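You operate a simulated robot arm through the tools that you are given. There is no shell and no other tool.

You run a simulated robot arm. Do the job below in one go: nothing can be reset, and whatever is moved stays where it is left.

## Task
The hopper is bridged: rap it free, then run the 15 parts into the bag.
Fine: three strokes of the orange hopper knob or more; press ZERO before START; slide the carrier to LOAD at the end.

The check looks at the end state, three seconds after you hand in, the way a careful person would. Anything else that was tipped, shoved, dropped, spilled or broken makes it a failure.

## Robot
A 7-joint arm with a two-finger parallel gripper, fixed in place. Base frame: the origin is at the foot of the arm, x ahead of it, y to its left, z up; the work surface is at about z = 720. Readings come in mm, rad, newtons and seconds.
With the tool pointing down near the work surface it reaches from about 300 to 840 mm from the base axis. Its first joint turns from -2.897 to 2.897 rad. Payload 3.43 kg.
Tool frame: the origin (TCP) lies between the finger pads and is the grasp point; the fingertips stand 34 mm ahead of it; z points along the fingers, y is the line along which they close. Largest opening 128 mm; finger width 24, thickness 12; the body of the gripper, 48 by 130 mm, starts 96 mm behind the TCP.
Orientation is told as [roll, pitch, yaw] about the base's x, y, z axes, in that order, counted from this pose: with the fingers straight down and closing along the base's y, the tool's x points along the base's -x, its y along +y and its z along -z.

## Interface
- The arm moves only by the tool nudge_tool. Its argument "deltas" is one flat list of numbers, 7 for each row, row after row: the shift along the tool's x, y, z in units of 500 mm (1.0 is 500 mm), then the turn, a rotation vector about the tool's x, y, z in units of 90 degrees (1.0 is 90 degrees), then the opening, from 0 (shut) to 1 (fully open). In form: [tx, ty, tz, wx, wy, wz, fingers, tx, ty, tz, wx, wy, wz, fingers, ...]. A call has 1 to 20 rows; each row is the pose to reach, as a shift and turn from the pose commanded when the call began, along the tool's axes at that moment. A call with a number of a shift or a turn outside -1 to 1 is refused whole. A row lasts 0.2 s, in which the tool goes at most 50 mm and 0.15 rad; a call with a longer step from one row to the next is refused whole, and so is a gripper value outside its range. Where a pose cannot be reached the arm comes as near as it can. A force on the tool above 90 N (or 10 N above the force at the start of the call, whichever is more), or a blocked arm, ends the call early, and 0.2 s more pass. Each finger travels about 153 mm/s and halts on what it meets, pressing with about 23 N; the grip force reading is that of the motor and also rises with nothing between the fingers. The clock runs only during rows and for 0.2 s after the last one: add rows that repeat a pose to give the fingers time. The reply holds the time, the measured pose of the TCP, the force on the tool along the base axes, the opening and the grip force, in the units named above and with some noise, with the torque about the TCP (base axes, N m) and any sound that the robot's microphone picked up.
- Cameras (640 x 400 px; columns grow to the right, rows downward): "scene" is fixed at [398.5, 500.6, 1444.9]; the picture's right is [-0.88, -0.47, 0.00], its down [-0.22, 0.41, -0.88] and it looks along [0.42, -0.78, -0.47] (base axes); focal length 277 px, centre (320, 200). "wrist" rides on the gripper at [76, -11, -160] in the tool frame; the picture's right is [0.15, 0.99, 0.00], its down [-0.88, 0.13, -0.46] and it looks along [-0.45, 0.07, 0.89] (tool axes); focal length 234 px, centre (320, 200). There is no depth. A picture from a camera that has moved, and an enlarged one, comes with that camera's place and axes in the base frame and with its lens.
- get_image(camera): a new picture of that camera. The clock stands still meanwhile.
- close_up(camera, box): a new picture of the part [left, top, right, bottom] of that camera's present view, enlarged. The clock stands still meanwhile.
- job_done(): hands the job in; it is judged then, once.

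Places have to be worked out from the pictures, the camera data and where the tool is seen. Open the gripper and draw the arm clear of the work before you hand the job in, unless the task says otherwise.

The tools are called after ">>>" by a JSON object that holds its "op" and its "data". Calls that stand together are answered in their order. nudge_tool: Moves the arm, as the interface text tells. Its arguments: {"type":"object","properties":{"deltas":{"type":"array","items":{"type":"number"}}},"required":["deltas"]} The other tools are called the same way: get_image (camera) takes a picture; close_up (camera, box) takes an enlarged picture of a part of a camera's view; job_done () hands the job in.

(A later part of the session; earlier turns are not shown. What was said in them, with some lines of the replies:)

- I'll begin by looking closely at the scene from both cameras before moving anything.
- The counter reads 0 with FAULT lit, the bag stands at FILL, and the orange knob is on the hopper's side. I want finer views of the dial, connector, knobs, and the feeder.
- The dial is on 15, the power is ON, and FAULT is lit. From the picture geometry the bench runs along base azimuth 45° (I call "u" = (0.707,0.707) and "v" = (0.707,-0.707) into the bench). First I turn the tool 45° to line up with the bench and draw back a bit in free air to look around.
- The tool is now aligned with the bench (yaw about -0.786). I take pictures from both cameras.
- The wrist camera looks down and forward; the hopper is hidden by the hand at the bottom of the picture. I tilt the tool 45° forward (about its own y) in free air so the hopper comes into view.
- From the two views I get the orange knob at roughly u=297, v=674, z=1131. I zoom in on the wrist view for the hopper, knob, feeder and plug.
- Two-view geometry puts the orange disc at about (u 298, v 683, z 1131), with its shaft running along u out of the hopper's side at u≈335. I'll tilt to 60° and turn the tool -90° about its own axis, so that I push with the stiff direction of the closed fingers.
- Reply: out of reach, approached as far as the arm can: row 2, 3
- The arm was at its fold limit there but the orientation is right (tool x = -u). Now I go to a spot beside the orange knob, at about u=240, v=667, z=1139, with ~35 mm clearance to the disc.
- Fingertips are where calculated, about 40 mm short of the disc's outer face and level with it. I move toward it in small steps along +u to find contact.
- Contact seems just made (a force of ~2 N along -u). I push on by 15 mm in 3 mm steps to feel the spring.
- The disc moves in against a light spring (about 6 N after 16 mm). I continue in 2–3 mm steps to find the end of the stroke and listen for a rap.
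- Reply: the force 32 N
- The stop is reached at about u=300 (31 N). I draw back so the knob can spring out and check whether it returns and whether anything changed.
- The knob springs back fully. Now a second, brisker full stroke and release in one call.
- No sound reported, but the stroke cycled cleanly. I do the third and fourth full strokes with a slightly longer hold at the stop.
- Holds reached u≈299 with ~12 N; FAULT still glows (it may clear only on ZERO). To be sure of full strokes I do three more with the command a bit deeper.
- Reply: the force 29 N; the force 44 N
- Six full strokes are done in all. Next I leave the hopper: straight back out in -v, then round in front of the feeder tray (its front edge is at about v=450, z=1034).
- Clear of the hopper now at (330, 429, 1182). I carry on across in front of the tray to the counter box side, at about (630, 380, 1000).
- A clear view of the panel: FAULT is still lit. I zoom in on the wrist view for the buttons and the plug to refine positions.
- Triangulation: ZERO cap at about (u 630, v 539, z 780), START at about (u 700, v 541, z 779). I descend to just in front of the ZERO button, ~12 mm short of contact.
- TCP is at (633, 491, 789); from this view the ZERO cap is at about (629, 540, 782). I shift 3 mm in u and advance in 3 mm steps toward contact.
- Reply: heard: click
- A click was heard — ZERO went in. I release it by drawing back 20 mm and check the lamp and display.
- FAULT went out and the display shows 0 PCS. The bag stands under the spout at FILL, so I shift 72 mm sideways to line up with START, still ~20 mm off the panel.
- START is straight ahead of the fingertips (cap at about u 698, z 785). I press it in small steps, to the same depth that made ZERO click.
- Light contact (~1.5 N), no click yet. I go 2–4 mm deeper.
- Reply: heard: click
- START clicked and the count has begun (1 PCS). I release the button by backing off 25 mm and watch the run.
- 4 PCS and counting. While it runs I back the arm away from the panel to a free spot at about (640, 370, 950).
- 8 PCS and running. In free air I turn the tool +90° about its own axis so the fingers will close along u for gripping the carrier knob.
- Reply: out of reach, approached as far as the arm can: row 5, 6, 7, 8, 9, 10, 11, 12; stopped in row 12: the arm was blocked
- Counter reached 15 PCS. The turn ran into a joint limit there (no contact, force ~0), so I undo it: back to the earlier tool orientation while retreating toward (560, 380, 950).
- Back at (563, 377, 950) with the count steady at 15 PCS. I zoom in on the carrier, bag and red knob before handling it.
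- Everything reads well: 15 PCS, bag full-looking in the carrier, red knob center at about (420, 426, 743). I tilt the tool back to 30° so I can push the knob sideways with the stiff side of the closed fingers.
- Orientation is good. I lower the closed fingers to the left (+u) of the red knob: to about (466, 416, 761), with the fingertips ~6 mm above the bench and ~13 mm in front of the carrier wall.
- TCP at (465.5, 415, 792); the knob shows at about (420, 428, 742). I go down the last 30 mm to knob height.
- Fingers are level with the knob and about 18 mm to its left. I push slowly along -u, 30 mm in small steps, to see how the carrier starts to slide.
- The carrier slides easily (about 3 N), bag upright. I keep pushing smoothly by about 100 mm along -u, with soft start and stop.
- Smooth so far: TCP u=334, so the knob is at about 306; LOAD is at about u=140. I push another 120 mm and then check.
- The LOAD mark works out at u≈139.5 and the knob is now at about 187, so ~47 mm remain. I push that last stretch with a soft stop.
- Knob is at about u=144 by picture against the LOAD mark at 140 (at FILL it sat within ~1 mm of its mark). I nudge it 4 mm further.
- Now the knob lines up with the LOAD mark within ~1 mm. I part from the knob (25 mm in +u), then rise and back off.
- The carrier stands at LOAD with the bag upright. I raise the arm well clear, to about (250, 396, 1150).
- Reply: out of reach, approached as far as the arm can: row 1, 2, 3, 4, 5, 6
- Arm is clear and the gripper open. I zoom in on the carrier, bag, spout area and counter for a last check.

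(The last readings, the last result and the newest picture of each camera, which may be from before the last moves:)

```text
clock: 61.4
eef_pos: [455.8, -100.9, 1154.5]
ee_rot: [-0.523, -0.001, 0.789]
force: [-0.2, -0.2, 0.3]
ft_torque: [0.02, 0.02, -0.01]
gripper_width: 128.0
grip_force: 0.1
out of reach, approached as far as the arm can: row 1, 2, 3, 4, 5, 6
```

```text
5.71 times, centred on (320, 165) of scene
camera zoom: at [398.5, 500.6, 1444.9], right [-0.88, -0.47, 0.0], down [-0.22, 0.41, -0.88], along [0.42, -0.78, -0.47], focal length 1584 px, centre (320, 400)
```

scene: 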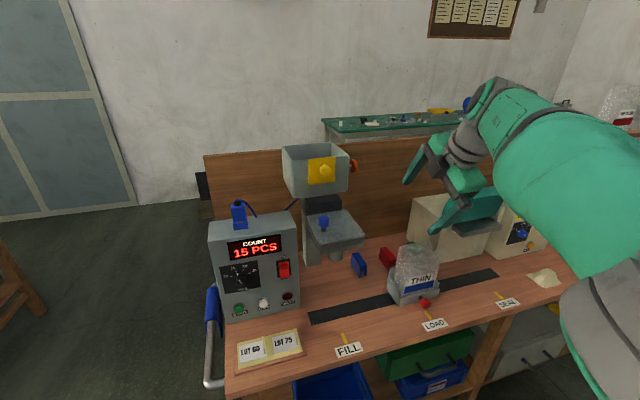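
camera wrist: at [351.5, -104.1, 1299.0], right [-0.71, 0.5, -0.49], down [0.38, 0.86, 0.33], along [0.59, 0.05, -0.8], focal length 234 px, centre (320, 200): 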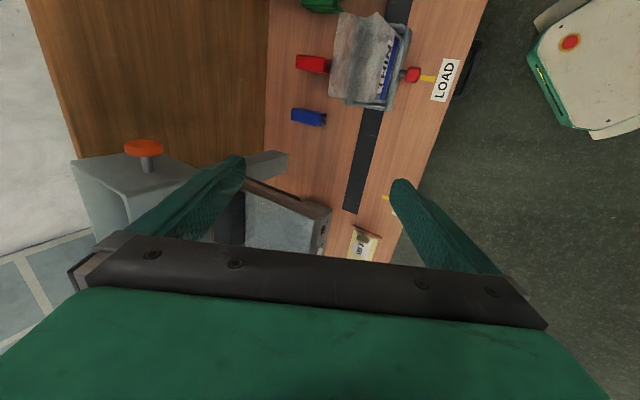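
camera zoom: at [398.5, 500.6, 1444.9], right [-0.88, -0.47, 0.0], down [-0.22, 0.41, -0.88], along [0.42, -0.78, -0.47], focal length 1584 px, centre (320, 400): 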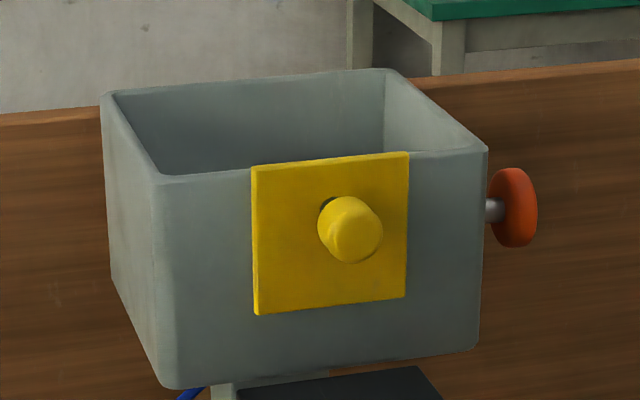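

The hopper level fell, FAULT is out, the count is 15, and the knob sits at the LOAD mark. I check more closely for parts in the bag and for anything astray on the bench.

>>> {"op": "close_up", "data": {"camera": "wrist", "box": [325, 5, 415, 115]}}

>>> {"op": "close_up", "data": {"camera": "scene", "box": [390, 240, 430, 305]}}

>>> {"op": "close_up", "data": {"camera": "scene", "box": [290, 230, 390, 340]}}

>>> {"op": "close_up", "data": {"camera": "wrist", "box": [180, 130, 420, 270]}}

```text
3.64 times, centred on (370, 60) of wrist
camera zoom: at [351.5, -104.1, 1299.0], right [-0.71, 0.5, -0.49], down [0.38, 0.86, 0.33], along [0.59, 0.05, -0.8], focal length 852 px, centre (138, 709)
```

zoom: 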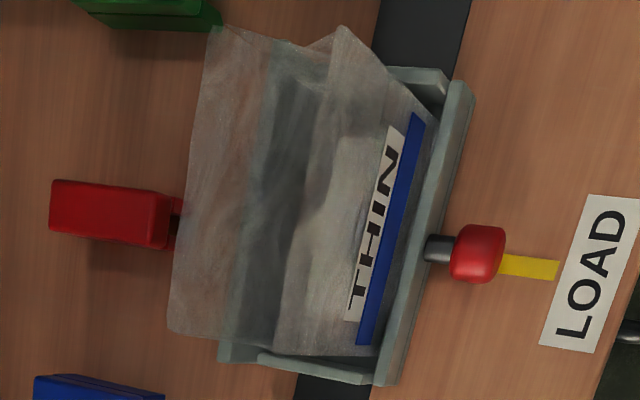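

```text
6.15 times, centred on (410, 272) of scene
camera zoom: at [398.5, 500.6, 1444.9], right [-0.88, -0.47, 0.0], down [-0.22, 0.41, -0.88], along [0.42, -0.78, -0.47], focal length 1705 px, centre (-234, -246)
```

zoom: 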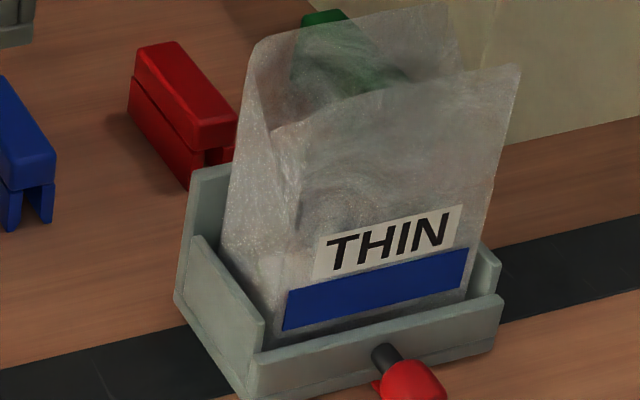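

```text
3.64 times, centred on (340, 285) of scene
camera zoom: at [398.5, 500.6, 1444.9], right [-0.88, -0.47, 0.0], down [-0.22, 0.41, -0.88], along [0.42, -0.78, -0.47], focal length 1008 px, centre (247, -109)
```

zoom: 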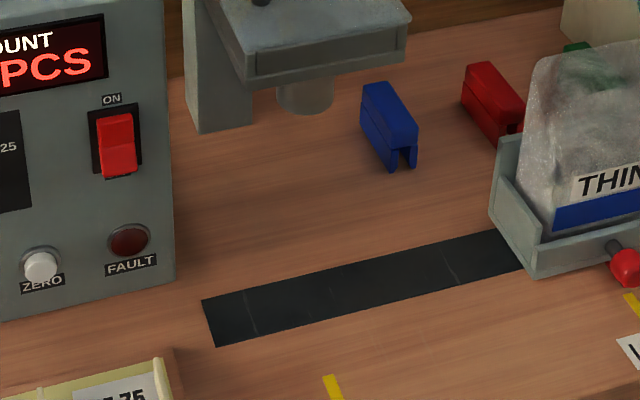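

```text
2.67 times, centred on (300, 200) of wrist
camera zoom: at [351.5, -104.1, 1299.0], right [-0.71, 0.5, -0.49], down [0.38, 0.86, 0.33], along [0.59, 0.05, -0.8], focal length 624 px, centre (373, 200)
```

zoom: 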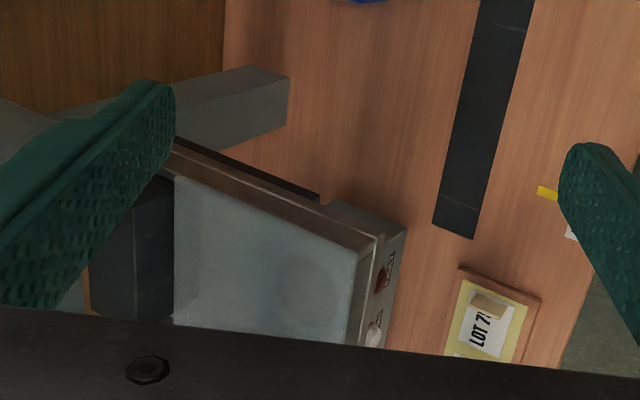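

No strays around FILL or along the track. For a final look into the bag's mouth, I shift the arm 105 mm in +v, still high and clear of everything (u≈250).

>>> {"op": "nudge_tool", "data": {"deltas": [0, -0.0606, 0.035, 0, 0, 0, 1, 0, -0.1213, 0.07, 0, 0, 0, 1, 0, -0.1819, 0.105, 0, 0, 0, 1, 0, -0.1819, 0.105, 0, 0, 0, 1]}}

>>> {"op": "get_image", "data": {"camera": "wrist"}}

>>> {"op": "close_up", "data": {"camera": "wrist", "box": [350, 10, 500, 130]}}

```text
clock: 62.4
eef_pos: [529.7, -178.4, 1151.1]
ee_rot: [-0.523, -0.001, 0.79]
force: [0.7, -0.5, 0.1]
ft_torque: [-0.02, 0.01, 0.03]
gripper_width: 128.1
grip_force: 0.0
```

```text
taken
camera wrist: at [425.5, -181.0, 1294.8], right [-0.71, 0.5, -0.49], down [0.38, 0.86, 0.33], along [0.59, 0.05, -0.81], focal length 234 px, centre (320, 200)
```

wrist: 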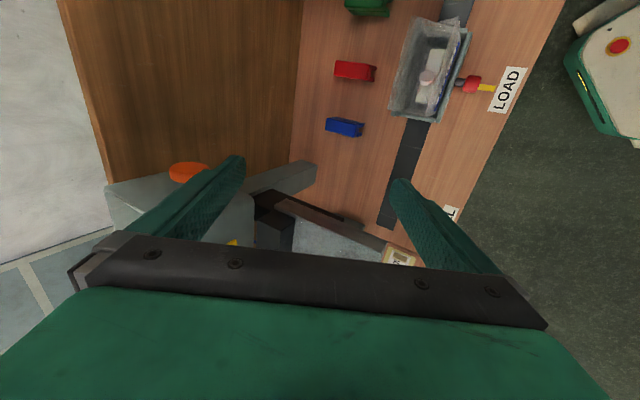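

```text
3.33 times, centred on (425, 70) of wrist
camera zoom: at [425.5, -181.0, 1294.8], right [-0.71, 0.5, -0.49], down [0.38, 0.86, 0.33], along [0.59, 0.05, -0.81], focal length 781 px, centre (-30, 633)
```

zoom: 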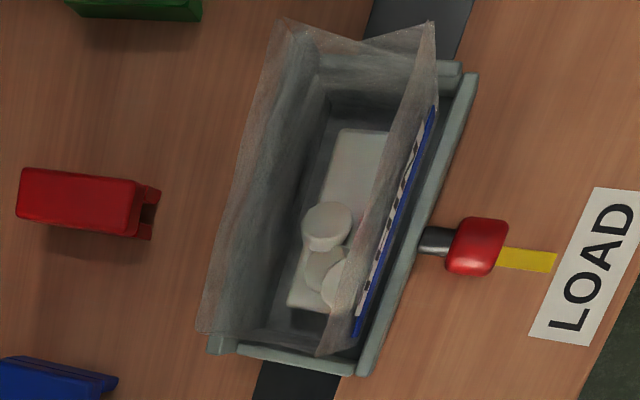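

Parts lie in the bag, and the knob is aligned with LOAD. I move the arm back out to its clear position and take one last scene picture before handing in.

>>> {"op": "nudge_tool", "data": {"deltas": [0, 0.0606, -0.035, 0, 0, 0, 1, 0, 0.1213, -0.07, 0, 0, 0, 1, 0, 0.165, -0.0953, 0, 0, 0, 1, 0, 0.165, -0.0953, 0, 0, 0, 1]}}

>>> {"op": "get_image", "data": {"camera": "scene"}}

```text
clock: 63.4
eef_pos: [465.9, -112.4, 1151.5]
ee_rot: [-0.522, -0.001, 0.788]
force: [0.3, -0.1, 0.7]
ft_torque: [0.01, -0.02, 0.02]
gripper_width: 127.9
grip_force: 0.0
```

```text
taken
```

scene: 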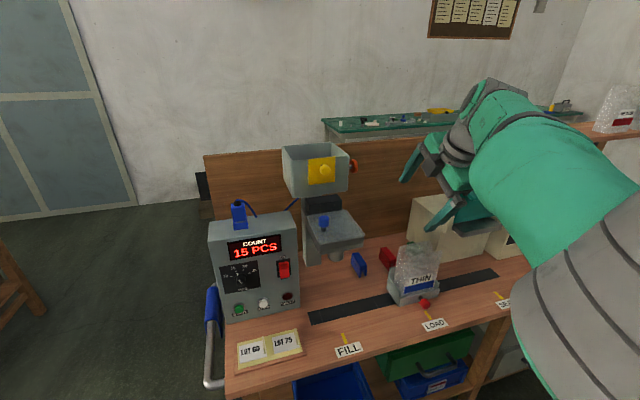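

The counter shows 15 PCS with FAULT out, the bag with parts stands in the carrier at LOAD, nothing else has moved, and the arm is clear with the gripper open. I hand the job in.

>>> {"op": "job_done", "data": {}}

```text
The job is handed in.
```

The job is done and handed in: the hopper runs free, the counter shows 15 PCS, and the carrier with the bag stands at LOAD.

- **Hopper:** I gave the orange knob six strokes, and it sprang back each time. FAULT stayed lit until I pressed ZERO, then went out.
- **Run:** I pressed ZERO, then START, and the count ran up to 15 and stayed there. I saw white parts in the bag afterwards but could not count them all by eye. The 15 is the counter's figure.
- **Carrier:** I slid it over by its red knob, which now lines up with the LOAD mark to within about 1 mm. The bag is upright.
- **Surroundings:** I saw no loose parts around FILL or along the track. The white parts on the bench near the sealer were there from the start.
- **One hitch:** Turning the tool near the counter box ran the arm into a joint limit. The force reading was near zero, nothing looked disturbed, and I backed out.

The arm is clear of the work with the gripper open.
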